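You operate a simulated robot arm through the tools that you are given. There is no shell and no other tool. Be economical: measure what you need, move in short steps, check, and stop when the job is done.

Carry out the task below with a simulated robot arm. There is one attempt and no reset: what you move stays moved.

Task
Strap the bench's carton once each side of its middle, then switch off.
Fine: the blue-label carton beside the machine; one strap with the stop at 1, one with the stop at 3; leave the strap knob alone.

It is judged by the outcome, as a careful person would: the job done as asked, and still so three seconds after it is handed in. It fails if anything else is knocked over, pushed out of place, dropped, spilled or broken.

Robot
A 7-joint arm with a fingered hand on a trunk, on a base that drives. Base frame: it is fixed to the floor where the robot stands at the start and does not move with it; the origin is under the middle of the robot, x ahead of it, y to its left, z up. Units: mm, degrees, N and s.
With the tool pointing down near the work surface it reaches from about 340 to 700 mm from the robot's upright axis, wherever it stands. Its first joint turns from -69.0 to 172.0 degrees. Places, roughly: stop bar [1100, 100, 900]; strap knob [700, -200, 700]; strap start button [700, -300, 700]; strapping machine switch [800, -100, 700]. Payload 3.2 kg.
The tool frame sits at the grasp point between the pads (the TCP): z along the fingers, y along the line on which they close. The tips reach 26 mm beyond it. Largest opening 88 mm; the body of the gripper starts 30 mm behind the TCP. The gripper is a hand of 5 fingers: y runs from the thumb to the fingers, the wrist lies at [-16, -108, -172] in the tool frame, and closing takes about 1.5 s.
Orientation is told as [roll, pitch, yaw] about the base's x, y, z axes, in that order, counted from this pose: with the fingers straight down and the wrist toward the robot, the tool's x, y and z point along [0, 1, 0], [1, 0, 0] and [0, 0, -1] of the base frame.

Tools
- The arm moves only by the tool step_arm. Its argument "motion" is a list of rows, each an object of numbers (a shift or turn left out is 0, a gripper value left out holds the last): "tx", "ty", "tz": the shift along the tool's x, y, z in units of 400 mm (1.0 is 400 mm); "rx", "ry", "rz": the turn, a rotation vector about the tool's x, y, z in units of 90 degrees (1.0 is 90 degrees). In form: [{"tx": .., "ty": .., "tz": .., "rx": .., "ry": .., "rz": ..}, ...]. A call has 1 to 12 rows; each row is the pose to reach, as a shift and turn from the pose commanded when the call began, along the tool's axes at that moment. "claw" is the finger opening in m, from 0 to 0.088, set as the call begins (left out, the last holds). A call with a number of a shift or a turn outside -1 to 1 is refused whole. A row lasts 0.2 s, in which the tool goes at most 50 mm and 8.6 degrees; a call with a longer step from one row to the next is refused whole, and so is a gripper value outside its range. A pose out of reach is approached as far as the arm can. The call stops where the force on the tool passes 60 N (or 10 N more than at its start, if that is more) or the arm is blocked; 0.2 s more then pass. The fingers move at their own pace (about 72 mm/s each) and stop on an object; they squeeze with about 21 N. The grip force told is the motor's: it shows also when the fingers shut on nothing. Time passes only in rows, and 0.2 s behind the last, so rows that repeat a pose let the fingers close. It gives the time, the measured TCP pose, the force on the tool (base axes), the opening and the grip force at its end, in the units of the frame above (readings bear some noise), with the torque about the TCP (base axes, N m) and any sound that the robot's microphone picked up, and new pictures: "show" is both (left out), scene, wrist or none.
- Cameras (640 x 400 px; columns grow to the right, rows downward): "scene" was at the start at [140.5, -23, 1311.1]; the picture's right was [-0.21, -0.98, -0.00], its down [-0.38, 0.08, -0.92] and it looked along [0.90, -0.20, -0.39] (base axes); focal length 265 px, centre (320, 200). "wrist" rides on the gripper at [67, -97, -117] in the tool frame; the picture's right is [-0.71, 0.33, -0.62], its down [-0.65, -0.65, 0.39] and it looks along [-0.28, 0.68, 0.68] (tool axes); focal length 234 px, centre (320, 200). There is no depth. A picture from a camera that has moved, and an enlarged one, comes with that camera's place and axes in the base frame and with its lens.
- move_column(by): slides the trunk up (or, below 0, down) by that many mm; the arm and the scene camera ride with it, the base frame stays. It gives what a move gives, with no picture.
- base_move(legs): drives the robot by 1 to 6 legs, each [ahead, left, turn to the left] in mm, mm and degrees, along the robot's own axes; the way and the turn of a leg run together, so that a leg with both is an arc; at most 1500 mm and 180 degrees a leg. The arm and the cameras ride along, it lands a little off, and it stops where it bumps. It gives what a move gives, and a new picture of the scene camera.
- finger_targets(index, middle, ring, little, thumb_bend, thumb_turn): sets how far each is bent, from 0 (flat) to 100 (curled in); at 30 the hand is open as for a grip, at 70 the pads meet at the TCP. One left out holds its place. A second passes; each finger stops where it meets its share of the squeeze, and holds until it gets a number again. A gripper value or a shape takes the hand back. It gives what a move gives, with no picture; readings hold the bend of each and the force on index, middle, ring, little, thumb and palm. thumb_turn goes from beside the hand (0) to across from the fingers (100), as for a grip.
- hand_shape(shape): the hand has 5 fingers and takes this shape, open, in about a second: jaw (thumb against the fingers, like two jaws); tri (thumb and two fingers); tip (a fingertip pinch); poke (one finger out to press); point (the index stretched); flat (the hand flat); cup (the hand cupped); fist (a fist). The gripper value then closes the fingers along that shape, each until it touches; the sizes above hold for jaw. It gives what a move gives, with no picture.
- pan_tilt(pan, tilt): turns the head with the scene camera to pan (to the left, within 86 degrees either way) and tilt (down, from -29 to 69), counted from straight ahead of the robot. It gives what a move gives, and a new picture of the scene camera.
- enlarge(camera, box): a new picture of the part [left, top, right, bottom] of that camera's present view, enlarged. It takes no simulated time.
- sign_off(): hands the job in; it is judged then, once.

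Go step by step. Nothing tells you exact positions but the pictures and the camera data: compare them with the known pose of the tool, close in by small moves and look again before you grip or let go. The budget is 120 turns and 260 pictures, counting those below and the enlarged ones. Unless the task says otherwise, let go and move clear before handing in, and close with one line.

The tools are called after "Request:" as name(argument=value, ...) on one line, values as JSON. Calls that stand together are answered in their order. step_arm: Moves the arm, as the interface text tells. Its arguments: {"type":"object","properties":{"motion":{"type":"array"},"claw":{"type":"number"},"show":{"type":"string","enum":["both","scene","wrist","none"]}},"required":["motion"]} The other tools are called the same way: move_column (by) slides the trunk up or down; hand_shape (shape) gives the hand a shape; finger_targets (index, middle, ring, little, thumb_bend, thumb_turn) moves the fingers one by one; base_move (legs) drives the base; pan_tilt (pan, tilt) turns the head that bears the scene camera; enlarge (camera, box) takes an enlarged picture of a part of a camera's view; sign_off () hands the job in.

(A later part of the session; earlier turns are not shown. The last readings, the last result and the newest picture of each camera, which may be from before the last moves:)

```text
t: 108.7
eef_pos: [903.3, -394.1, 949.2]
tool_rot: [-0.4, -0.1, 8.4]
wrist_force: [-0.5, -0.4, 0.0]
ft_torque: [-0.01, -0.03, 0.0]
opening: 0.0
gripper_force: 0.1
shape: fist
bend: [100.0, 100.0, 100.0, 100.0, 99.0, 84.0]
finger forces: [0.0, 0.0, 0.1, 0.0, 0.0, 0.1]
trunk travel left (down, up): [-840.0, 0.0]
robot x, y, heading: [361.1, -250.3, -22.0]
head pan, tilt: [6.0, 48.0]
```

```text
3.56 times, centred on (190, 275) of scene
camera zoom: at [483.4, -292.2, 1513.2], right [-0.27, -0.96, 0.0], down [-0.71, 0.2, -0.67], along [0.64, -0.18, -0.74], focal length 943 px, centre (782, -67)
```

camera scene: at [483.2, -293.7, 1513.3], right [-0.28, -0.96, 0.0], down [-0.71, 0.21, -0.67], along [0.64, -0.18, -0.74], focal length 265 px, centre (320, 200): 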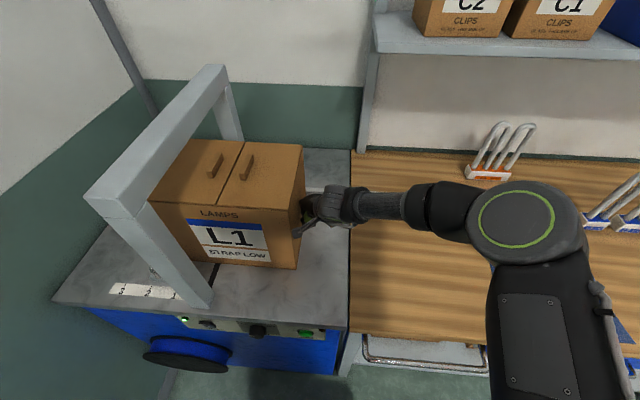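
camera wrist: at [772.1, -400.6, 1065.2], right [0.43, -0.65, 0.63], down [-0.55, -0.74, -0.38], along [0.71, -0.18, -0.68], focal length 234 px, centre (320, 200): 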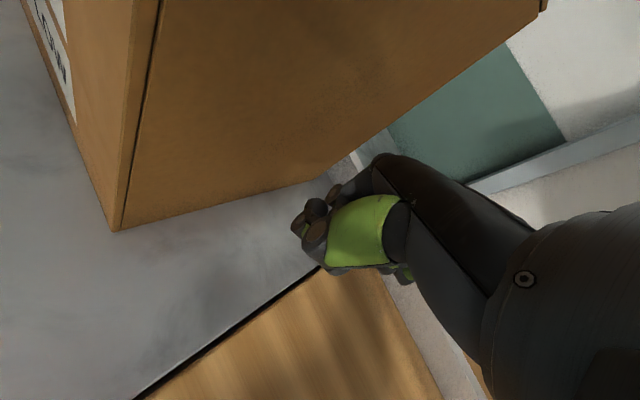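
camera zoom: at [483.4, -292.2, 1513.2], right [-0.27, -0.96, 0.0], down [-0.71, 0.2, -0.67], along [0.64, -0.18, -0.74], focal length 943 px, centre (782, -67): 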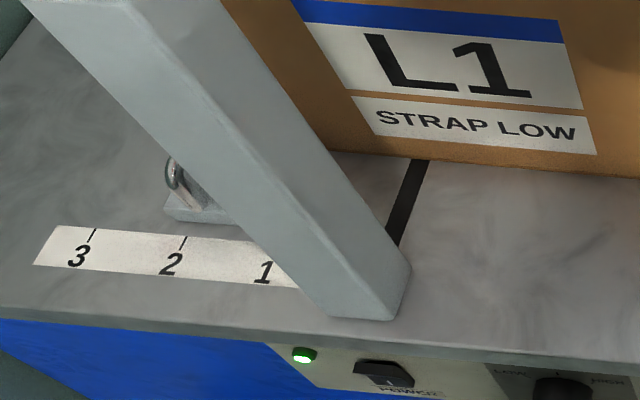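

The stop has been pushed about 20 mm left by the carton (base corner now at 401 vs 381). I'll fix that by pushing the stop back right to mark 1 with the carton against it, so both end flush. First clear the hand.

Request:
step_arm(motion=[{"tx": -0.08, "ty": -0.05}, {"tx": -0.1, "ty": -0.06, "tz": -0.1}, {"tx": -0.1, "ty": -0.06, "tz": -0.22}, {"tx": -0.1, "ty": -0.06, "tz": -0.34}, {"tx": -0.1, "ty": -0.06, "tz": -0.46}, {"tx": -0.1, "ty": -0.06, "tz": -0.55}, {"tx": -0.04, "ty": -0.16, "tz": -0.55}, {"tx": 0.02, "ty": -0.26, "tz": -0.55}, {"tx": 0.08, "ty": -0.36, "tz": -0.55}, {"tx": 0.14, "ty": -0.46, "tz": -0.55}, {"tx": 0.2, "ty": -0.56, "tz": -0.55}], show="none")

Request:
hand_shape(shape="poke")

Request:
base_move(legs=[[-140, 0, 0], [0, 390, 0]])

Request:
pan_tilt(pan=12, tilt=46)

```text
t: 111.1
eef_pos: [662.5, -346.8, 1167.8]
tool_rot: [-0.5, -0.1, 8.3]
wrist_force: [-0.6, -0.2, 0.7]
ft_torque: [-0.03, -0.06, 0.0]
opening: 0.1
gripper_force: 0.1
shape: fist
bend: [100.0, 100.0, 100.0, 100.0, 99.0, 84.0]
finger forces: [0.0, 0.1, 0.0, 0.0, 0.1, 0.0]
trunk travel left (down, up): [-840.0, 0.0]
robot x, y, heading: [359.9, -248.0, -21.8]
head pan, tilt: [6.0, 48.0]
```

```text
t: 112.0
eef_pos: [664.1, -346.4, 1169.2]
tool_rot: [-0.3, 0.0, 8.4]
wrist_force: [0.0, 0.6, 0.0]
ft_torque: [0.0, 0.02, -0.02]
opening: 0.0
gripper_force: 0.1
shape: poke
bend: [74.0, 70.0, 99.0, 99.0, 100.0, 85.0]
finger forces: [0.1, 0.0, 0.0, 0.0, 0.0, 0.1]
trunk travel left (down, up): [-840.0, 0.0]
robot x, y, heading: [360.0, -245.6, -22.0]
head pan, tilt: [6.0, 48.0]
```

```text
t: 115.4
eef_pos: [679.6, 62.6, 1168.6]
tool_rot: [-0.4, -0.1, 8.6]
wrist_force: [-0.4, -0.6, 0.2]
ft_torque: [-0.03, -0.04, -0.01]
opening: 0.0
gripper_force: 0.0
shape: poke
bend: [72.0, 70.0, 99.0, 99.0, 0.0, 85.0]
finger forces: [0.0, 0.0, 0.0, 0.0, 0.1, 0.0]
trunk travel left (down, up): [-840.0, 0.0]
robot x, y, heading: [376.9, 161.4, -21.6]
head pan, tilt: [6.0, 48.0]
camera scene: at [497.9, 117.4, 1513.3], right [-0.27, -0.96, 0.0], down [-0.72, 0.2, -0.67], along [0.64, -0.18, -0.74], focal length 265 px, centre (320, 200)
```

scene: 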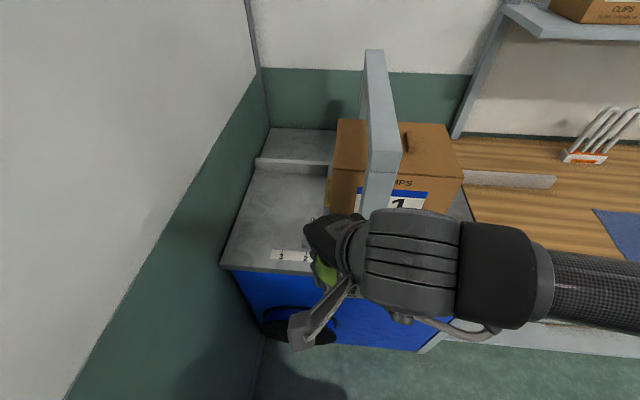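

```text
t: 116.0
eef_pos: [679.9, 62.9, 1168.4]
tool_rot: [-0.4, 0.0, 8.6]
wrist_force: [0.7, -0.4, 0.2]
ft_torque: [0.02, 0.01, -0.01]
opening: 0.0
gripper_force: 0.0
shape: poke
bend: [72.0, 70.0, 99.0, 99.0, 0.0, 85.0]
finger forces: [0.0, 0.0, 0.0, 0.1, 0.0, 0.1]
trunk travel left (down, up): [-840.0, 0.0]
robot x, y, heading: [373.1, 161.7, -21.5]
head pan, tilt: [12.0, 46.0]
camera scene: at [501.6, 126.0, 1516.0], right [-0.17, -0.99, 0.0], down [-0.71, 0.12, -0.69], along [0.68, -0.12, -0.72], focal length 265 px, centre (320, 200)
```

scene: 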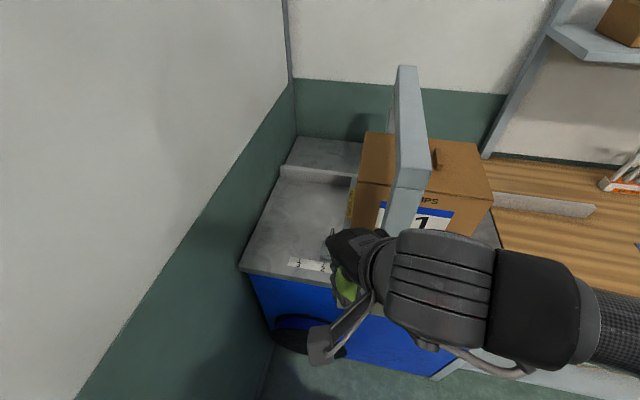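

Now bring the finger over the left side of the stop's loop.

Request:
step_arm(motion=[{"tx": 0.1, "ty": 0.06, "tz": 0.05}, {"tx": 0.2, "ty": 0.12, "tz": 0.12}, {"tx": 0.15, "ty": 0.22, "tz": 0.18}, {"tx": 0.1, "ty": 0.32, "tz": 0.24}, {"tx": 0.05, "ty": 0.42, "tz": 0.3}, {"tx": 0.0, "ty": 0.5, "tz": 0.33}, {"tx": -0.05, "ty": 0.58, "tz": 0.36}, {"tx": -0.075, "ty": 0.617, "tz": 0.4}, {"tx": -0.075, "ty": 0.617, "tz": 0.47}], show="both")

```text
refused: row 1 steps farther than a row can; nothing moved
```

Request:
step_arm(motion=[{"tx": 0.08, "ty": 0.05, "tz": 0.04}, {"tx": 0.16, "ty": 0.1, "tz": 0.08}, {"tx": 0.2, "ty": 0.14, "tz": 0.12}, {"tx": 0.15, "ty": 0.23, "tz": 0.16}, {"tx": 0.1, "ty": 0.32, "tz": 0.2}, {"tx": 0.05, "ty": 0.41, "tz": 0.24}, {"tx": 0.0, "ty": 0.49, "tz": 0.28}, {"tx": -0.05, "ty": 0.57, "tz": 0.33}, {"tx": -0.075, "ty": 0.617, "tz": 0.4}, {"tx": -0.075, "ty": 0.617, "tz": 0.47}], show="both")

```text
t: 118.2
eef_pos: [927.2, 69.4, 981.4]
tool_rot: [-0.4, -0.1, 8.6]
wrist_force: [-0.3, -0.3, -0.1]
ft_torque: [0.03, -0.02, -0.03]
opening: 0.1
gripper_force: 0.0
shape: poke
bend: [72.0, 70.0, 99.0, 99.0, 0.0, 84.0]
finger forces: [0.0, 0.0, 0.0, 0.0, 0.0, 0.1]
trunk travel left (down, up): [-840.0, 0.0]
robot x, y, heading: [377.3, 163.1, -21.6]
head pan, tilt: [12.0, 46.0]
camera scene: at [501.7, 125.5, 1516.1], right [-0.17, -0.99, 0.0], down [-0.71, 0.12, -0.69], along [0.68, -0.12, -0.72], focal length 265 px, centre (320, 200)
camera wrist: at [820.9, 121.9, 1096.9], right [0.43, -0.65, 0.63], down [-0.55, -0.74, -0.39], along [0.72, -0.18, -0.68], focal length 234 px, centre (320, 200)
```

scene: 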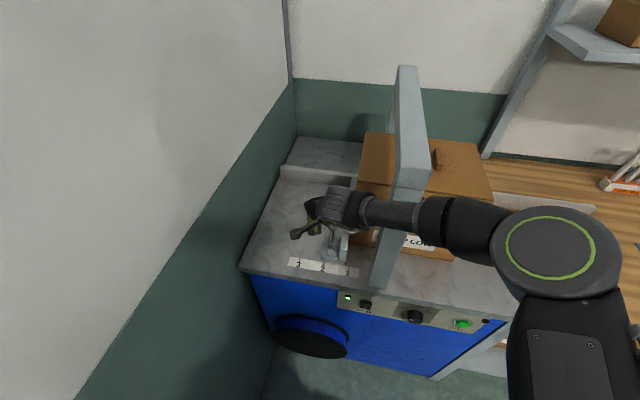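
wrist: 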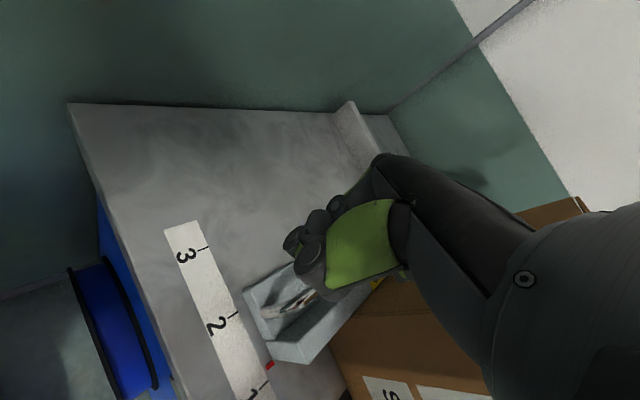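

Pointer is at ~326 (20 mm left of mark 1). I lower and push the loop right by the required amount.

Request:
step_arm(motion=[{"tz": 0.05}, {"tz": 0.1}, {"tz": 0.147}, {"tx": -0.0216, "ty": -0.0127, "tz": 0.147}, {"tx": -0.043, "ty": -0.025, "tz": 0.147}, {"tx": -0.06, "ty": -0.035, "tz": 0.147}], show="none")

Request:
enlarge(camera="wrist", box=[180, 200, 420, 400])

```text
t: 119.6
eef_pos: [918.0, 45.0, 922.4]
tool_rot: [-0.4, -0.1, 8.7]
wrist_force: [2.0, 4.4, 0.1]
ft_torque: [0.0, -0.01, 0.03]
opening: 0.0
gripper_force: 0.1
shape: poke
bend: [72.0, 70.0, 99.0, 99.0, 0.0, 84.0]
finger forces: [1.6, 3.4, 0.0, 0.0, 0.0, 0.1]
trunk travel left (down, up): [-840.0, 0.0]
robot x, y, heading: [374.5, 162.4, -21.3]
head pan, tilt: [12.0, 46.0]
```

```text
2.00 times, centred on (300, 300) of wrist
camera zoom: at [811.4, 98.3, 1038.5], right [0.43, -0.65, 0.63], down [-0.55, -0.74, -0.38], along [0.72, -0.18, -0.68], focal length 468 px, centre (360, 0)
```

zoom: 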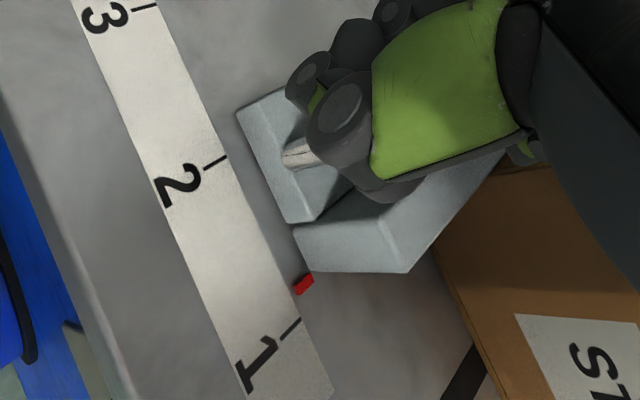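

Contact made; pointer is ~11 mm left of the tick. I push the rest in small steps.

Request:
step_arm(motion=[{"tx": -0.007, "ty": -0.004}, {"tx": -0.014, "ty": -0.008}, {"tx": -0.0195, "ty": -0.0113}], show="none")

Request:
enlarge(camera="wrist", box=[180, 200, 420, 400])

```text
t: 120.4
eef_pos: [915.5, 35.0, 922.5]
tool_rot: [-0.3, 0.0, 8.6]
wrist_force: [0.5, 4.5, 0.8]
ft_torque: [0.03, 0.0, 0.0]
opening: 0.0
gripper_force: 0.1
shape: poke
bend: [72.0, 70.0, 99.0, 99.0, 0.0, 84.0]
finger forces: [1.5, 3.0, 0.1, 0.0, 0.1, 0.1]
trunk travel left (down, up): [-840.0, 0.0]
robot x, y, heading: [373.3, 159.6, -21.7]
head pan, tilt: [12.0, 46.0]
```

```text
2.00 times, centred on (300, 300) of wrist
camera zoom: at [808.2, 88.7, 1037.9], right [0.43, -0.65, 0.63], down [-0.55, -0.74, -0.39], along [0.72, -0.18, -0.68], focal length 468 px, centre (360, 0)
```

zoom: 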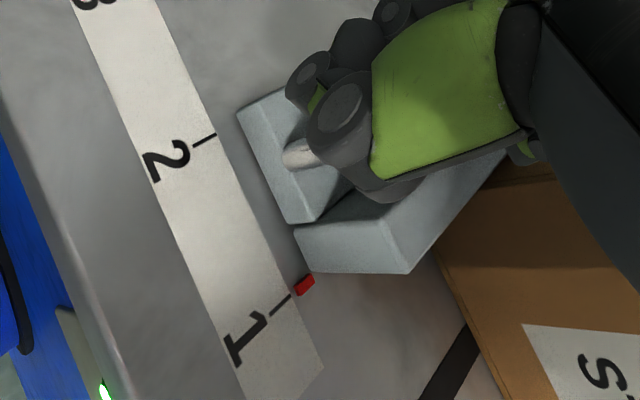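

The pointer is aligned with 1 and the carton touches the bar. I withdraw the finger and verify.

Request:
step_arm(motion=[{"tx": 0.03, "ty": 0.0175}, {"tx": 0.05, "ty": 0.03, "tz": -0.05}, {"tx": 0.05, "ty": 0.03, "tz": -0.15}], show="none")

Request:
enlarge(camera="wrist", box=[180, 200, 480, 400])

Request:
enlarge(camera="scene", box=[260, 100, 520, 300])

```text
t: 121.2
eef_pos: [923.5, 54.4, 981.6]
tool_rot: [-0.4, 0.0, 8.6]
wrist_force: [-1.0, -0.4, 0.7]
ft_torque: [0.03, -0.02, -0.09]
opening: 0.0
gripper_force: 0.1
shape: poke
bend: [72.0, 70.0, 99.0, 99.0, 0.0, 84.0]
finger forces: [0.1, 0.0, 0.0, 0.0, 0.0, 0.0]
trunk travel left (down, up): [-840.0, 0.0]
robot x, y, heading: [375.7, 163.4, -21.5]
head pan, tilt: [12.0, 46.0]
```

```text
2.00 times, centred on (330, 300) of wrist
camera zoom: at [817.0, 107.8, 1097.1], right [0.43, -0.65, 0.63], down [-0.55, -0.74, -0.38], along [0.72, -0.18, -0.68], focal length 468 px, centre (300, 0)
```

zoom: 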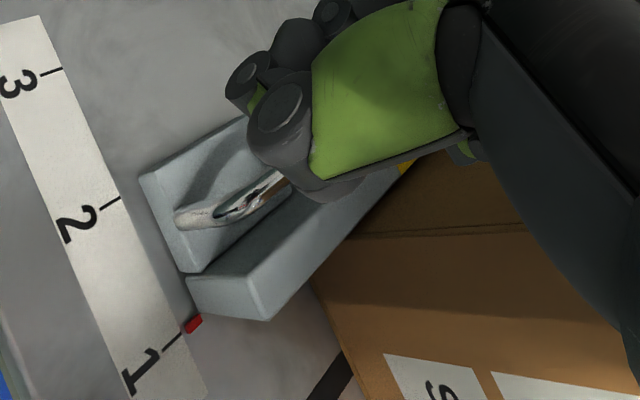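

```text
2.00 times, centred on (390, 200) of scene
camera zoom: at [500.1, 124.6, 1516.1], right [-0.17, -0.99, 0.0], down [-0.71, 0.12, -0.7], along [0.69, -0.12, -0.72], focal length 530 px, centre (180, 200)
```

zoom: 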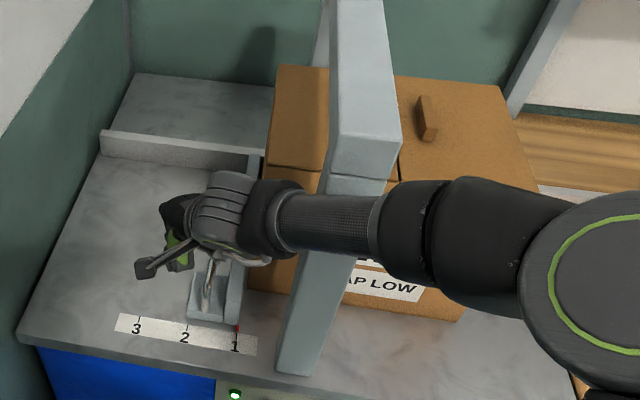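

Stop at 1 and carton flush against it. Now I retreat, and re-form the forward poking pose for the START button.

Request:
step_arm(motion=[{"tz": -0.1}, {"tz": -0.2}, {"tz": -0.3}, {"tz": -0.35, "tx": 0.05, "ty": -0.09}, {"tz": -0.35, "tx": 0.1, "ty": -0.18}, {"tz": -0.35, "tx": 0.15, "ty": -0.27}, {"tz": -0.35, "tx": 0.2, "ty": -0.36}, {"tz": -0.35, "tx": 0.25, "ty": -0.45}, {"tz": -0.35, "tx": 0.3, "ty": -0.54}], show="none")

Request:
step_arm(motion=[{"rz": 0.08}, {"rz": 0.16}, {"rz": 0.24}, {"rz": 0.333}], show="none")

Request:
hand_shape(shape="poke")

Request:
base_move(legs=[[-100, 0, 0]])

```text
t: 123.2
eef_pos: [689.8, 143.8, 1120.5]
tool_rot: [-0.4, -0.2, 8.5]
wrist_force: [-1.0, 0.9, 0.4]
ft_torque: [-0.01, -0.01, -0.03]
opening: 0.0
gripper_force: 0.1
shape: poke
bend: [72.0, 70.0, 99.0, 99.0, 0.0, 84.0]
finger forces: [0.0, 0.0, 0.0, 0.0, 0.0, 0.0]
trunk travel left (down, up): [-840.0, 0.0]
robot x, y, heading: [373.7, 157.3, -21.7]
head pan, tilt: [12.0, 46.0]
```

```text
t: 124.2
eef_pos: [691.9, 143.8, 1120.9]
tool_rot: [-0.2, -0.3, -21.5]
wrist_force: [0.4, 0.7, -0.1]
ft_torque: [-0.02, 0.0, -0.01]
opening: 0.2
gripper_force: 0.2
shape: poke
bend: [72.0, 70.0, 99.0, 99.0, 0.0, 84.0]
finger forces: [0.0, 0.0, 0.0, 0.1, 0.1, 0.1]
trunk travel left (down, up): [-840.0, 0.0]
robot x, y, heading: [374.8, 161.2, -21.5]
head pan, tilt: [12.0, 46.0]
```

```text
t: 125.1
eef_pos: [690.9, 143.7, 1121.5]
tool_rot: [-0.3, -0.3, -21.2]
wrist_force: [0.1, -0.5, 0.5]
ft_torque: [-0.01, 0.03, -0.02]
opening: 0.0
gripper_force: 0.1
shape: poke
bend: [72.0, 70.0, 99.0, 99.0, 0.0, 84.0]
finger forces: [0.0, 0.0, 0.1, 0.0, 0.1, 0.0]
trunk travel left (down, up): [-840.0, 0.0]
robot x, y, heading: [380.4, 158.8, -21.7]
head pan, tilt: [12.0, 46.0]
```

```text
t: 126.3
eef_pos: [601.1, 179.2, 1120.2]
tool_rot: [-0.3, -0.2, -21.4]
wrist_force: [0.2, -0.6, -0.4]
ft_torque: [-0.01, 0.0, -0.02]
opening: 0.2
gripper_force: 0.0
shape: poke
bend: [72.0, 70.0, 99.0, 99.0, 0.0, 84.0]
finger forces: [0.0, 0.1, 0.0, 0.0, 0.0, 0.0]
trunk travel left (down, up): [-840.0, 0.0]
robot x, y, heading: [285.2, 199.2, -21.5]
head pan, tilt: [12.0, 46.0]
camera scene: at [410.5, 161.8, 1516.0], right [-0.17, -0.99, 0.0], down [-0.71, 0.12, -0.69], along [0.68, -0.12, -0.72], focal length 265 px, centre (320, 200)
```

scene: 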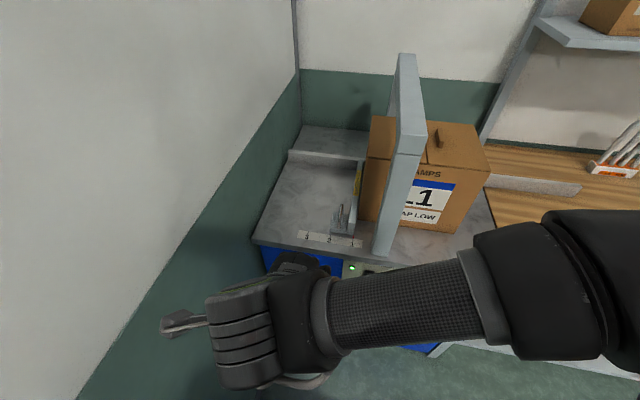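

Thumb and index are crossed; I'll reopen and re-form the poke, pitch forward, and drive to the button.

Request:
hand_shape(shape="jaw")

Request:
hand_shape(shape="poke")

Request:
step_arm(motion=[{"rx": -0.09}, {"rx": -0.18}, {"rx": -0.27}, {"rx": -0.36}, {"rx": -0.45}, {"rx": -0.54}, {"rx": -0.63}, {"rx": -0.72}, {"rx": -0.805}], show="none")

Request:
base_move(legs=[[0, -430, 0]])

Request:
move_column(by=-365)

Request:
pan_tilt(pan=12, tilt=40)

```text
t: 127.2
eef_pos: [599.5, 179.2, 1120.9]
tool_rot: [-0.3, -0.3, -21.4]
wrist_force: [-0.6, -0.5, 0.3]
ft_torque: [-0.03, 0.01, 0.02]
opening: 87.9
gripper_force: 0.1
shape: jaw
bend: [30.0, 30.0, 30.0, 30.0, 30.0, 97.0]
finger forces: [0.0, 0.0, 0.0, 0.0, 0.0, 0.0]
trunk travel left (down, up): [-840.0, 0.0]
robot x, y, heading: [287.2, 197.4, -21.8]
head pan, tilt: [12.0, 46.0]
```

```text
t: 128.1
eef_pos: [599.1, 180.1, 1120.9]
tool_rot: [-0.3, -0.1, -21.4]
wrist_force: [0.2, -0.4, 0.5]
ft_torque: [-0.01, 0.01, 0.02]
opening: 0.0
gripper_force: 0.1
shape: poke
bend: [70.0, 70.0, 99.0, 99.0, 0.0, 100.0]
finger forces: [0.0, 0.0, 0.1, 0.0, 0.1, 0.1]
trunk travel left (down, up): [-840.0, 0.0]
robot x, y, heading: [286.8, 194.5, -21.9]
head pan, tilt: [12.0, 46.0]
```

```text
t: 129.2
eef_pos: [645.8, 172.9, 1155.5]
tool_rot: [9.3, -37.6, -35.1]
wrist_force: [1.0, 0.4, -0.3]
ft_torque: [-0.01, -0.01, 0.02]
opening: 0.3
gripper_force: 0.1
shape: poke
bend: [70.0, 70.0, 99.0, 99.0, 0.0, 100.0]
finger forces: [0.1, 0.0, 0.1, 0.0, 0.1, 0.0]
trunk travel left (down, up): [-840.0, 0.0]
robot x, y, heading: [283.0, 197.9, -21.5]
head pan, tilt: [12.0, 46.0]
stopped in row 5: the arm was blocked; the commanded pose is now the measured one
```

```text
t: 131.8
eef_pos: [485.0, -227.8, 1157.4]
tool_rot: [9.3, -37.6, -35.8]
wrist_force: [0.0, 0.4, 0.3]
ft_torque: [-0.02, -0.03, -0.03]
opening: 0.0
gripper_force: 0.1
shape: poke
bend: [70.0, 70.0, 99.0, 99.0, 0.0, 100.0]
finger forces: [0.0, 0.1, 0.0, 0.0, 0.0, 0.1]
trunk travel left (down, up): [-840.0, 0.0]
robot x, y, heading: [128.2, -196.6, -22.4]
head pan, tilt: [12.0, 46.0]
camera scene: at [249.7, -235.8, 1516.0], right [-0.18, -0.98, 0.0], down [-0.71, 0.13, -0.69], along [0.68, -0.12, -0.72], focal length 265 px, centre (320, 200)
```

scene: 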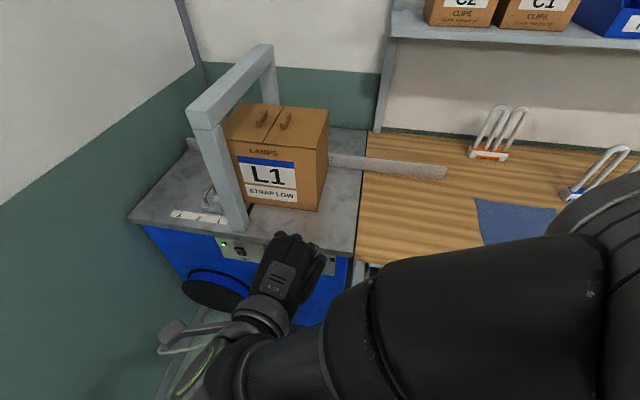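

```text
t: 135.4
eef_pos: [485.8, -229.1, 791.2]
tool_rot: [9.2, -37.7, -35.8]
wrist_force: [-0.8, 0.2, 0.0]
ft_torque: [0.03, 0.03, -0.01]
opening: 0.0
gripper_force: 0.0
shape: poke
bend: [70.0, 70.0, 99.0, 99.0, 0.0, 100.0]
finger forces: [0.1, 0.0, 0.0, 0.1, 0.0, 0.0]
trunk travel left (down, up): [-475.0, 365.0]
robot x, y, heading: [123.7, -200.2, -22.3]
head pan, tilt: [12.0, 46.0]
```

```text
t: 136.0
eef_pos: [484.9, -228.0, 791.8]
tool_rot: [9.4, -37.7, -35.8]
wrist_force: [-0.2, -0.6, 0.5]
ft_torque: [-0.01, 0.0, -0.02]
opening: 0.0
gripper_force: 0.1
shape: poke
bend: [70.0, 70.0, 99.0, 99.0, 0.0, 100.0]
finger forces: [0.1, 0.0, 0.0, 0.0, 0.1, 0.1]
trunk travel left (down, up): [-475.0, 365.0]
robot x, y, heading: [120.9, -200.9, -22.2]
head pan, tilt: [12.0, 40.0]
camera scene: at [254.0, -236.9, 1159.7], right [-0.18, -0.98, 0.0], down [-0.63, 0.12, -0.77], along [0.75, -0.14, -0.64], focal length 265 px, centre (320, 200)
```

scene: 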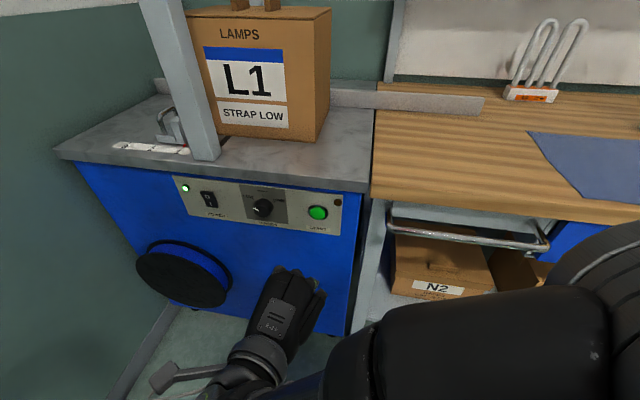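

The pitch was blocked part-way because the hand was low relative to the trunk. I'll raise the hand relative to the trunk, then finish the pitch and lower the trunk.

Request:
step_arm(motion=[{"tx": 0.014, "ty": 0.067, "tz": -0.086}, {"tx": 0.028, "ty": 0.134, "tz": -0.172}, {"tx": 0.042, "ty": 0.2, "tz": -0.258}, {"tx": 0.056, "ty": 0.268, "tz": -0.344}, {"tx": 0.07, "ty": 0.335, "tz": -0.43}, {"tx": 0.08, "ty": 0.381, "tz": -0.489}], show="none")

```text
t: 137.4
eef_pos: [485.4, -229.4, 1037.8]
tool_rot: [9.1, -37.3, -35.8]
wrist_force: [-0.5, 0.6, 0.1]
ft_torque: [-0.01, 0.05, 0.02]
opening: 0.0
gripper_force: 0.1
shape: poke
bend: [70.0, 70.0, 99.0, 99.0, 0.0, 100.0]
finger forces: [0.1, 0.1, 0.0, 0.0, 0.0, 0.0]
trunk travel left (down, up): [-475.0, 365.0]
robot x, y, heading: [126.5, -198.2, -22.4]
head pan, tilt: [12.0, 40.0]
```

Now complete the rotation to pitch −72°, yaw −22°.

Request:
step_arm(motion=[{"rx": -0.075, "ry": 0.006, "rz": -0.024}, {"rx": -0.15, "ry": 0.012, "rz": -0.048}, {"rx": -0.225, "ry": 0.018, "rz": -0.072}, {"rx": -0.3, "ry": 0.024, "rz": -0.096}, {"rx": -0.374, "ry": 0.029, "rz": -0.12}], show="none")

Request:
move_column(by=-290)

Request:
pan_tilt(pan=4, tilt=35)

```text
t: 138.6
eef_pos: [484.8, -228.1, 1042.2]
tool_rot: [0.1, -72.4, -22.2]
wrist_force: [-0.2, -0.1, -0.1]
ft_torque: [0.02, -0.05, -0.01]
opening: 0.0
gripper_force: 0.0
shape: poke
bend: [70.0, 70.0, 99.0, 99.0, 0.0, 100.0]
finger forces: [0.0, 0.1, 0.0, 0.0, 0.0, 0.0]
trunk travel left (down, up): [-475.0, 365.0]
robot x, y, heading: [125.3, -199.0, -22.4]
head pan, tilt: [12.0, 40.0]
```

```text
t: 141.6
eef_pos: [485.5, -228.7, 750.4]
tool_rot: [0.2, -72.2, -22.1]
wrist_force: [0.2, 0.4, -0.6]
ft_torque: [0.02, 0.02, 0.03]
opening: 0.0
gripper_force: 0.1
shape: poke
bend: [70.0, 70.0, 99.0, 99.0, 0.0, 100.0]
finger forces: [0.1, 0.1, 0.0, 0.0, 0.0, 0.0]
trunk travel left (down, up): [-185.0, 655.0]
robot x, y, heading: [123.2, -199.0, -22.4]
head pan, tilt: [12.0, 40.0]
```

```text
t: 142.2
eef_pos: [485.1, -227.9, 751.6]
tool_rot: [0.1, -72.2, -22.0]
wrist_force: [0.1, 1.0, -0.6]
ft_torque: [-0.02, -0.02, 0.03]
opening: 0.0
gripper_force: 0.1
shape: poke
bend: [70.0, 70.0, 99.0, 99.0, 0.0, 100.0]
finger forces: [0.0, 0.1, 0.0, 0.0, 0.0, 0.0]
trunk travel left (down, up): [-185.0, 655.0]
robot x, y, heading: [125.2, -200.1, -22.2]
head pan, tilt: [4.0, 35.0]
camera scene: at [253.9, -249.3, 877.3], right [-0.31, -0.95, 0.0], down [-0.54, 0.18, -0.82], along [0.78, -0.26, -0.57], focal length 265 px, centre (320, 200)
```

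scene: 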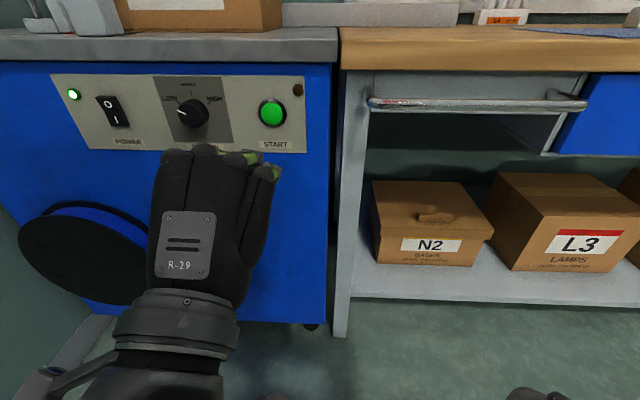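

Pose is right and the button is at ≈(755, −30, 746). I approach to just in front of it.

Request:
step_arm(motion=[{"tx": -0.016, "tz": 0.1, "ty": 0.032}, {"tx": -0.016, "tz": 0.2, "ty": 0.063}, {"tx": -0.016, "tz": 0.3, "ty": 0.095}, {"tx": -0.016, "tz": 0.4, "ty": 0.127}], show="none")

Request:
enlarge(camera="wrist", box=[200, 140, 440, 320])

Request:
enlarge(camera="scene", box=[180, 50, 340, 150])

```text
t: 143.2
eef_pos: [639.2, -295.2, 749.7]
tool_rot: [0.1, -72.2, -22.0]
wrist_force: [-0.6, -0.1, -0.1]
ft_torque: [-0.02, 0.01, -0.02]
opening: 0.0
gripper_force: 0.0
shape: poke
bend: [70.0, 70.0, 99.0, 99.0, 0.0, 100.0]
finger forces: [0.0, 0.1, 0.0, 0.0, 0.0, 0.1]
trunk travel left (down, up): [-185.0, 655.0]
robot x, y, heading: [123.5, -199.9, -22.6]
head pan, tilt: [4.0, 35.0]
```

```text
2.22 times, centred on (320, 230) of wrist
camera zoom: at [532.7, -179.8, 692.5], right [-0.72, -0.47, 0.51], down [-0.08, -0.67, -0.74], along [0.69, -0.58, 0.44], focal length 520 px, centre (320, 133)
```

zoom: 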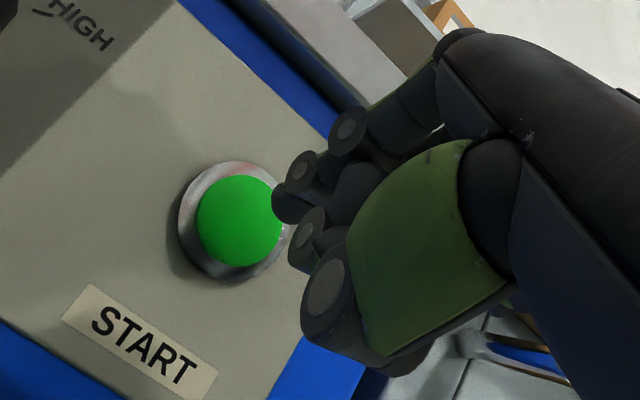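

```text
4.00 times, centred on (260, 100) of scene
camera zoom: at [254.0, -249.4, 877.3], right [-0.31, -0.95, 0.0], down [-0.54, 0.18, -0.82], along [0.78, -0.26, -0.57], focal length 1061 px, centre (560, 600)
```

zoom: 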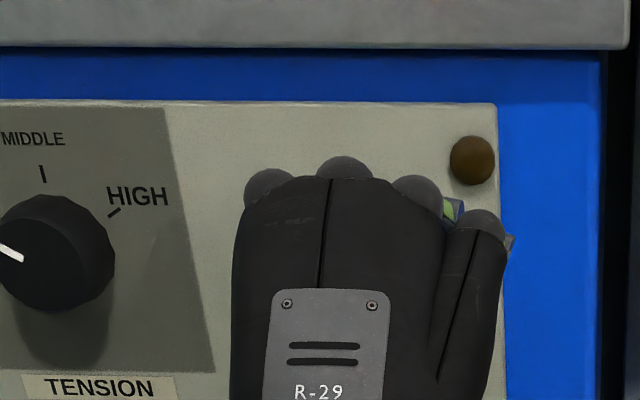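

The tip lines up with the button. Press in small steps.

Request:
step_arm(motion=[{"tz": 0.02, "ty": 0.005}, {"tz": 0.04, "ty": 0.01}, {"tz": 0.058, "ty": 0.0155}, {"tz": 0.072, "ty": 0.02}], show="none")

```text
t: 144.2
eef_pos: [665.8, -308.8, 749.5]
tool_rot: [0.1, -72.3, -22.2]
wrist_force: [-1.9, 0.5, 0.9]
ft_torque: [0.01, -0.03, 0.01]
opening: 0.1
gripper_force: 0.1
shape: poke
bend: [70.0, 70.0, 99.0, 99.0, 0.0, 100.0]
finger forces: [0.0, 1.5, 0.0, 0.1, 0.0, 0.1]
trunk travel left (down, up): [-185.0, 655.0]
robot x, y, heading: [124.8, -201.4, -22.0]
head pan, tilt: [4.0, 35.0]
```

Light contact. Press further.

Request:
step_arm(motion=[{"tz": 0.01, "ty": 0.003}, {"tz": 0.02, "ty": 0.006}], show="none")

```text
t: 144.8
eef_pos: [672.1, -310.1, 752.4]
tool_rot: [0.2, -72.4, -22.0]
wrist_force: [-13.3, 4.0, -0.3]
ft_torque: [0.04, 0.1, -0.18]
opening: 0.3
gripper_force: 0.2
shape: poke
bend: [70.0, 70.0, 99.0, 99.0, 0.0, 100.0]
finger forces: [0.0, 14.6, 0.1, 0.0, 0.1, 0.0]
trunk travel left (down, up): [-185.0, 655.0]
robot x, y, heading: [123.8, -196.4, -22.3]
head pan, tilt: [4.0, 35.0]
heard: click
```

Click heard. I withdraw and wait while the machine cycles, listening.

Request:
step_arm(motion=[{"tz": -0.05}, {"tz": -0.1}, {"tz": -0.15}, {"tz": -0.2}, {"tz": -0.2}, {"tz": -0.2}, {"tz": -0.2}, {"tz": -0.2}, {"tz": -0.2}, {"tz": -0.2}, {"tz": -0.2}, {"tz": -0.2}], show="scene")

Request:
step_arm(motion=[{}, {}, {}, {}, {}, {}, {}, {}, {}, {}, {}, {}], show="none")

Request:
move_column(by=400)

Request:
pan_tilt(pan=12, tilt=35)

```text
t: 147.4
eef_pos: [601.8, -282.5, 774.8]
tool_rot: [0.2, -72.2, -22.1]
wrist_force: [-0.8, -0.5, 0.7]
ft_torque: [0.01, 0.02, 0.01]
opening: 0.1
gripper_force: 0.0
shape: poke
bend: [70.0, 70.0, 99.0, 99.0, 0.0, 100.0]
finger forces: [0.1, 0.0, 0.0, 0.0, 0.0, 0.0]
trunk travel left (down, up): [-185.0, 655.0]
robot x, y, heading: [123.6, -200.4, -22.3]
head pan, tilt: [4.0, 35.0]
camera scene: at [253.9, -249.4, 877.3], right [-0.31, -0.95, 0.0], down [-0.54, 0.18, -0.82], along [0.78, -0.26, -0.57], focal length 265 px, centre (320, 200)
```

scene: 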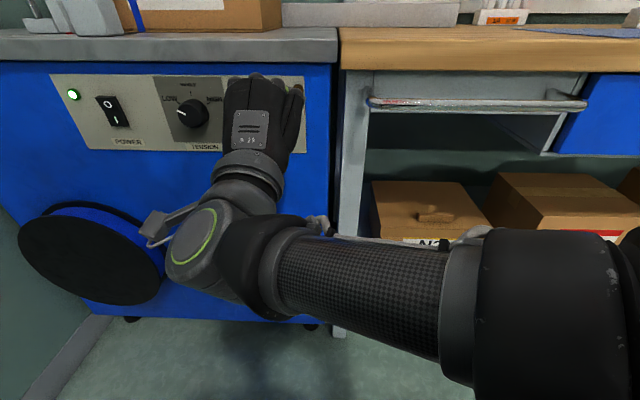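

```text
t: 150.0
eef_pos: [602.9, -283.6, 774.8]
tool_rot: [0.3, -72.2, -22.2]
wrist_force: [0.9, 0.4, 0.3]
ft_torque: [0.0, 0.0, 0.0]
opening: 0.0
gripper_force: 0.0
shape: poke
bend: [70.0, 70.0, 99.0, 99.0, 0.0, 100.0]
finger forces: [0.0, 0.1, 0.1, 0.1, 0.0, 0.1]
trunk travel left (down, up): [-185.0, 655.0]
robot x, y, heading: [121.6, -200.9, -22.2]
head pan, tilt: [4.0, 35.0]
```

```text
t: 153.9
eef_pos: [602.1, -282.7, 1176.3]
tool_rot: [0.2, -72.1, -22.1]
wrist_force: [-0.3, 0.5, 0.4]
ft_torque: [0.01, -0.04, 0.02]
opening: 0.0
gripper_force: 0.2
shape: poke
bend: [70.0, 70.0, 99.0, 99.0, 0.0, 100.0]
finger forces: [0.0, 0.0, 0.0, 0.1, 0.1, 0.0]
trunk travel left (down, up): [-585.0, 255.0]
robot x, y, heading: [120.9, -201.0, -22.3]
head pan, tilt: [4.0, 35.0]
```

```text
t: 154.6
eef_pos: [602.5, -282.9, 1175.2]
tool_rot: [0.1, -72.2, -22.1]
wrist_force: [-0.1, 0.4, -0.9]
ft_torque: [-0.02, -0.05, 0.02]
opening: 0.0
gripper_force: 0.1
shape: poke
bend: [70.0, 70.0, 99.0, 99.0, 0.0, 100.0]
finger forces: [0.0, 0.1, 0.1, 0.0, 0.0, 0.0]
trunk travel left (down, up): [-585.0, 255.0]
robot x, y, heading: [124.4, -203.7, -22.3]
head pan, tilt: [12.0, 35.0]
camera scene: at [257.0, -237.6, 1277.3], right [-0.18, -0.98, 0.0], down [-0.56, 0.1, -0.82], along [0.81, -0.15, -0.57], focal length 265 px, centre (320, 200)
```

scene: 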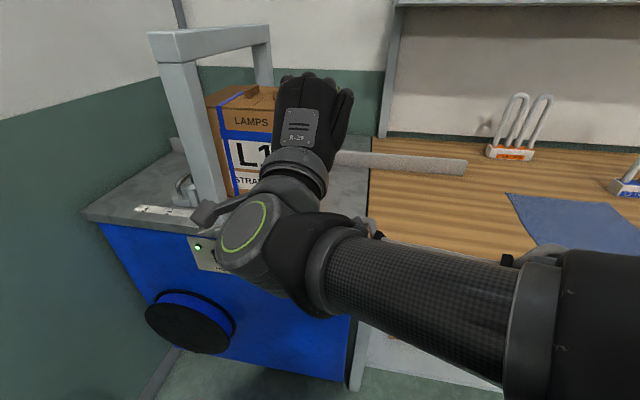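

The first blue strap is on the carton, left of its middle. Next I'll push the carton with the fist; the light-running stop will travel with it to mark 3, staying flush. First restore the hand to vertical.

Request:
step_arm(motion=[{"tz": -0.1}, {"tz": -0.2}, {"tz": -0.28}], show="none")

Request:
step_arm(motion=[{"rx": 0.09}, {"rx": 0.18}, {"rx": 0.27}, {"rx": 0.36}, {"rx": 0.45}, {"rx": 0.54}, {"rx": 0.63}, {"rx": 0.72}, {"rx": 0.803}], show="none")

Request:
step_arm(motion=[{"rz": -0.08}, {"rz": -0.16}, {"rz": -0.24}, {"rz": -0.333}], show="none")

Request:
hand_shape(shape="fist")

Request:
move_column(by=255)

Request:
pan_tilt(pan=6, tilt=48)

```text
t: 155.4
eef_pos: [503.6, -242.5, 1210.3]
tool_rot: [0.2, -72.4, -22.2]
wrist_force: [0.4, -0.1, -0.6]
ft_torque: [0.01, 0.0, 0.0]
opening: 0.0
gripper_force: 0.0
shape: poke
bend: [70.0, 70.0, 99.0, 99.0, 0.0, 100.0]
finger forces: [0.0, 0.0, 0.1, 0.0, 0.1, 0.0]
trunk travel left (down, up): [-585.0, 255.0]
robot x, y, heading: [123.8, -201.3, -22.1]
head pan, tilt: [12.0, 35.0]
```

```text
t: 157.4
eef_pos: [504.7, -243.0, 1209.8]
tool_rot: [0.1, 0.2, -21.8]
wrist_force: [0.0, 0.6, 1.0]
ft_torque: [0.02, 0.01, 0.03]
opening: 0.0
gripper_force: 0.0
shape: poke
bend: [70.0, 70.0, 99.0, 99.0, 0.0, 100.0]
finger forces: [0.0, 0.0, 0.1, 0.0, 0.1, 0.0]
trunk travel left (down, up): [-585.0, 255.0]
robot x, y, heading: [121.5, -200.1, -22.1]
head pan, tilt: [12.0, 35.0]
```

```text
t: 158.4
eef_pos: [504.9, -243.6, 1209.7]
tool_rot: [0.0, 0.0, 8.1]
wrist_force: [-1.1, 0.5, 0.0]
ft_torque: [-0.02, 0.01, 0.0]
opening: 0.0
gripper_force: 0.0
shape: poke
bend: [70.0, 70.0, 99.0, 99.0, 0.0, 100.0]
finger forces: [0.1, 0.0, 0.0, 0.0, 0.0, 0.1]
trunk travel left (down, up): [-585.0, 255.0]
robot x, y, heading: [123.2, -196.3, -22.2]
head pan, tilt: [12.0, 35.0]
```

```text
t: 159.3
eef_pos: [505.5, -243.9, 1209.6]
tool_rot: [0.2, 0.0, 7.9]
wrist_force: [0.5, 0.1, 0.6]
ft_torque: [0.01, 0.0, 0.03]
opening: 0.0
gripper_force: 0.0
shape: fist
bend: [98.0, 100.0, 100.0, 100.0, 100.0, 76.0]
finger forces: [0.1, 0.0, 0.1, 0.1, 0.0, 0.1]
trunk travel left (down, up): [-585.0, 255.0]
robot x, y, heading: [130.3, -200.2, -22.2]
head pan, tilt: [12.0, 35.0]
```

```text
t: 161.9
eef_pos: [506.1, -242.7, 1464.0]
tool_rot: [0.2, 0.0, 8.0]
wrist_force: [0.2, 0.0, -1.2]
ft_torque: [0.0, 0.02, -0.01]
opening: 0.0
gripper_force: 0.1
shape: fist
bend: [100.0, 100.0, 100.0, 100.0, 99.0, 84.0]
finger forces: [0.0, 0.0, 0.0, 0.0, 0.0, 0.0]
trunk travel left (down, up): [-840.0, 0.0]
robot x, y, heading: [124.3, -196.5, -22.6]
head pan, tilt: [12.0, 35.0]
```

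```text
t: 162.6
eef_pos: [505.0, -242.9, 1465.2]
tool_rot: [0.0, 0.0, 8.1]
wrist_force: [-0.2, -0.1, 0.2]
ft_torque: [0.01, -0.02, -0.03]
opening: 0.0
gripper_force: 0.1
shape: fist
bend: [100.0, 100.0, 100.0, 100.0, 99.0, 84.0]
finger forces: [0.0, 0.0, 0.1, 0.0, 0.0, 0.0]
trunk travel left (down, up): [-840.0, 0.0]
robot x, y, heading: [125.2, -197.4, -22.3]
head pan, tilt: [6.0, 48.0]
camera scene: at [246.0, -243.9, 1513.3], right [-0.28, -0.96, 0.0], down [-0.71, 0.21, -0.67], along [0.64, -0.19, -0.74], focal length 265 px, centre (320, 200)
```

scene: 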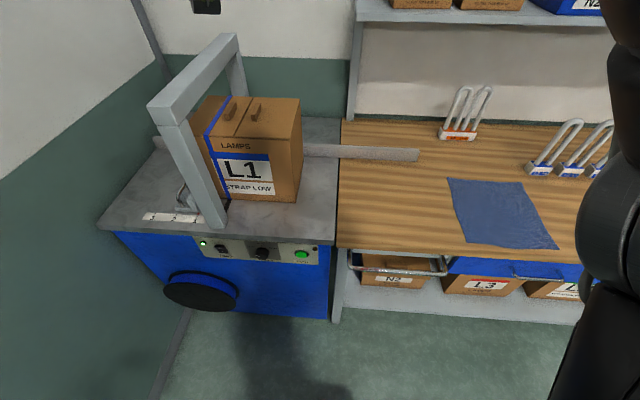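

Clear view: the strap is on. I drive in and bring the fist to the carton's right side again.

Request:
base_move(legs=[[235, 0, 0], [0, 90, 0]])

Request:
step_arm(motion=[{"tx": -0.09, "ty": -0.052}, {"tx": -0.18, "ty": -0.104}, {"tx": -0.27, "ty": -0.156}, {"tx": -0.354, "ty": -0.207}, {"tx": -0.354, "ty": -0.207, "tz": 0.12}, {"tx": -0.354, "ty": -0.207, "tz": 0.24}, {"tx": -0.354, "ty": -0.207, "tz": 0.36}, {"tx": -0.354, "ty": -0.207, "tz": 0.48}, {"tx": -0.354, "ty": -0.207, "tz": 0.6}, {"tx": -0.354, "ty": -0.207, "tz": 0.71}], show="both")

```text
t: 165.1
eef_pos: [757.1, -247.3, 1464.7]
tool_rot: [0.2, 0.1, 8.4]
wrist_force: [-1.5, 0.1, 0.2]
ft_torque: [0.01, 0.03, 0.01]
opening: 0.1
gripper_force: 0.0
shape: fist
bend: [100.0, 100.0, 100.0, 100.0, 99.0, 84.0]
finger forces: [0.1, 0.1, 0.0, 0.0, 0.0, 0.0]
trunk travel left (down, up): [-840.0, 0.0]
robot x, y, heading: [377.0, -203.4, -22.1]
head pan, tilt: [6.0, 48.0]
camera scene: at [498.0, -249.3, 1513.2], right [-0.28, -0.96, 0.0], down [-0.71, 0.21, -0.67], along [0.64, -0.18, -0.74], focal length 265 px, centre (320, 200)
```

scene: 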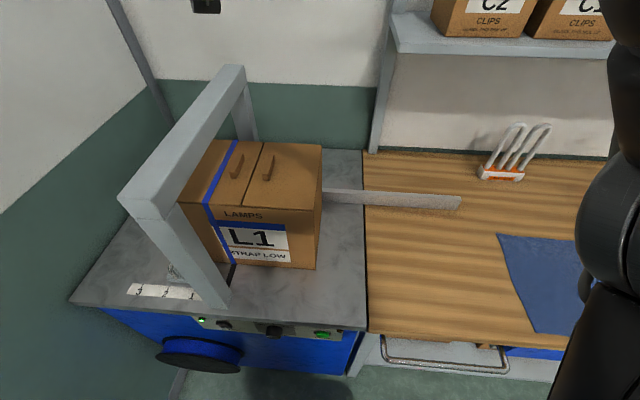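

```text
t: 167.3
eef_pos: [695.9, -398.9, 1180.7]
tool_rot: [0.1, -0.1, 8.4]
wrist_force: [0.7, -0.5, -0.5]
ft_torque: [0.0, -0.02, 0.01]
opening: 0.1
gripper_force: 0.0
shape: fist
bend: [100.0, 100.0, 100.0, 100.0, 99.0, 84.0]
finger forces: [0.0, 0.1, 0.0, 0.0, 0.0, 0.1]
trunk travel left (down, up): [-840.0, 0.0]
robot x, y, heading: [372.4, -203.5, -22.0]
head pan, tilt: [6.0, 48.0]
camera scene: at [498.0, -248.3, 1513.3], right [-0.28, -0.96, 0.0], down [-0.71, 0.2, -0.67], along [0.64, -0.18, -0.74], focal length 265 px, centre (320, 200)
camera wrist: at [589.7, -346.0, 1296.0], right [0.43, -0.65, 0.62], down [-0.55, -0.74, -0.39], along [0.71, -0.17, -0.68], focal length 234 px, centre (320, 200)
```

scene: 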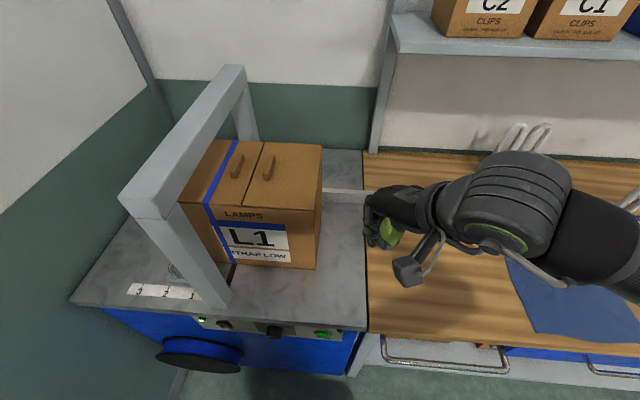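
wrist: 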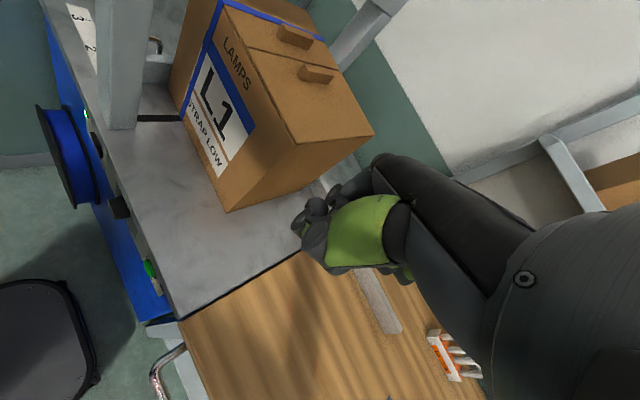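

The carton is turned about +3°, touching the stop at its back corner; pushing nearer the front will square it. I bring the fist to the front part of the right face.

Request:
step_arm(motion=[{"tx": -0.06, "ty": 0.1}, {"tx": -0.12, "ty": 0.2}, {"tx": -0.183, "ty": 0.313}, {"tx": -0.183, "ty": 0.313, "tz": 0.12}, {"tx": -0.183, "ty": 0.313, "tz": 0.24}, {"tx": -0.183, "ty": 0.313, "tz": 0.36}, {"tx": -0.183, "ty": 0.313, "tz": 0.48}, {"tx": -0.183, "ty": 0.313, "tz": 0.575}, {"tx": -0.14, "ty": 0.338, "tz": 0.575}, {"tx": -0.097, "ty": 0.363, "tz": 0.575}], show="both")

```text
refused: row 3 steps farther than a row can; nothing moved
```

Request:
step_arm(motion=[{"tx": -0.06, "ty": 0.1}, {"tx": -0.12, "ty": 0.2}, {"tx": -0.175, "ty": 0.3}, {"tx": -0.183, "ty": 0.313, "tz": 0.12}, {"tx": -0.183, "ty": 0.313, "tz": 0.24}, {"tx": -0.183, "ty": 0.313, "tz": 0.36}, {"tx": -0.183, "ty": 0.313, "tz": 0.48}, {"tx": -0.183, "ty": 0.313, "tz": 0.575}, {"tx": -0.14, "ty": 0.338, "tz": 0.575}, {"tx": -0.097, "ty": 0.363, "tz": 0.575}], show="both")

```text
t: 169.5
eef_pos: [843.3, -415.9, 951.1]
tool_rot: [0.0, 0.0, 8.3]
wrist_force: [0.0, -0.7, 0.0]
ft_torque: [0.01, 0.02, 0.02]
opening: 0.0
gripper_force: 0.0
shape: fist
bend: [100.0, 100.0, 100.0, 100.0, 99.0, 84.0]
finger forces: [0.0, 0.0, 0.1, 0.1, 0.0, 0.0]
trunk travel left (down, up): [-840.0, 0.0]
robot x, y, heading: [380.3, -207.4, -21.7]
head pan, tilt: [6.0, 48.0]
camera scene: at [498.6, -246.9, 1513.2], right [-0.28, -0.96, 0.0], down [-0.71, 0.2, -0.67], along [0.64, -0.18, -0.74], focal length 265 px, centre (320, 200)
camera wrist: at [737.8, -361.9, 1067.4], right [0.43, -0.65, 0.62], down [-0.55, -0.74, -0.39], along [0.71, -0.18, -0.68], focal length 234 px, centre (320, 200)
```

scene: 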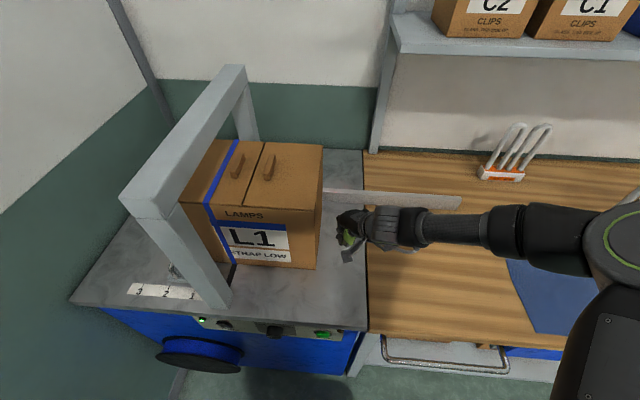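
wrist: 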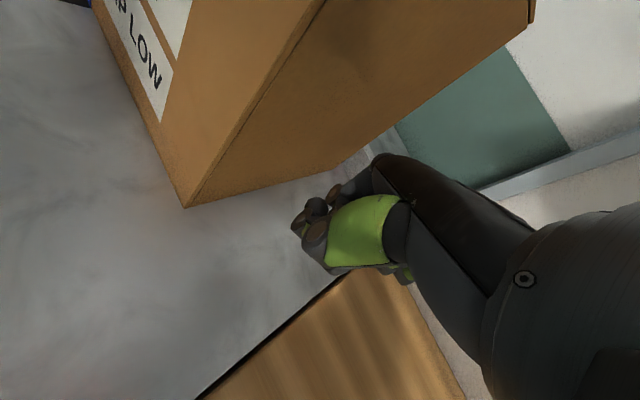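

In place. I push left ~70 mm in small steps and check.

Request:
step_arm(motion=[{"tx": 0.02, "ty": 0.0115}, {"tx": 0.04, "ty": 0.023}, {"tx": 0.06, "ty": 0.035}, {"tx": 0.08, "ty": 0.046}, {"tx": 0.1, "ty": 0.058}, {"tx": 0.12, "ty": 0.07}, {"tx": 0.14, "ty": 0.081}, {"tx": 0.15, "ty": 0.087}], show="scene")

Request:
enlarge(camera="scene", box=[60, 110, 360, 330])

```text
t: 171.3
eef_pos: [871.1, -347.8, 951.0]
tool_rot: [0.0, -0.1, 8.7]
wrist_force: [-0.2, -1.4, -0.3]
ft_torque: [0.08, -0.02, -0.05]
opening: 0.0
gripper_force: 0.1
shape: fist
bend: [100.0, 100.0, 100.0, 100.0, 99.0, 84.0]
finger forces: [1.4, 0.1, 0.0, 0.2, 0.1, 0.0]
trunk travel left (down, up): [-840.0, 0.0]
robot x, y, heading: [376.7, -205.0, -22.0]
head pan, tilt: [6.0, 48.0]
camera scene: at [498.6, -246.1, 1513.2], right [-0.27, -0.96, 0.0], down [-0.71, 0.2, -0.67], along [0.64, -0.18, -0.74], focal length 265 px, centre (320, 200)
```

scene: 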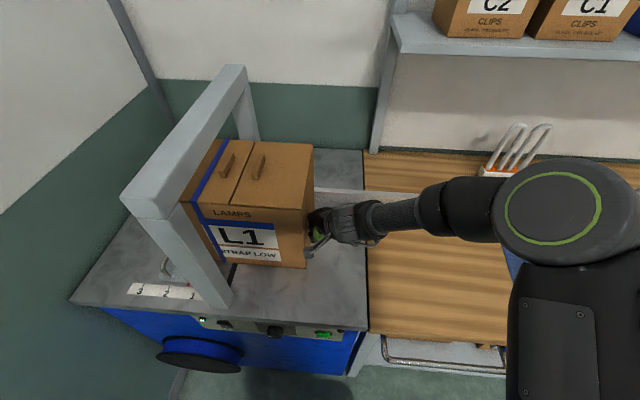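

```text
1.82 times, centred on (210, 220) of scene
camera zoom: at [498.6, -246.1, 1513.2], right [-0.27, -0.96, 0.0], down [-0.71, 0.2, -0.67], along [0.64, -0.18, -0.74], focal length 482 px, centre (520, 164)
```

zoom: 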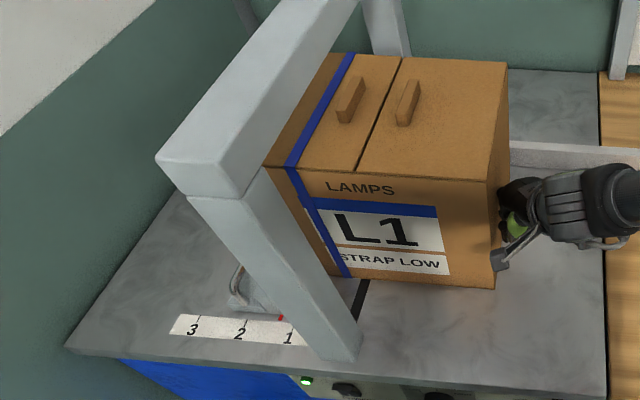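

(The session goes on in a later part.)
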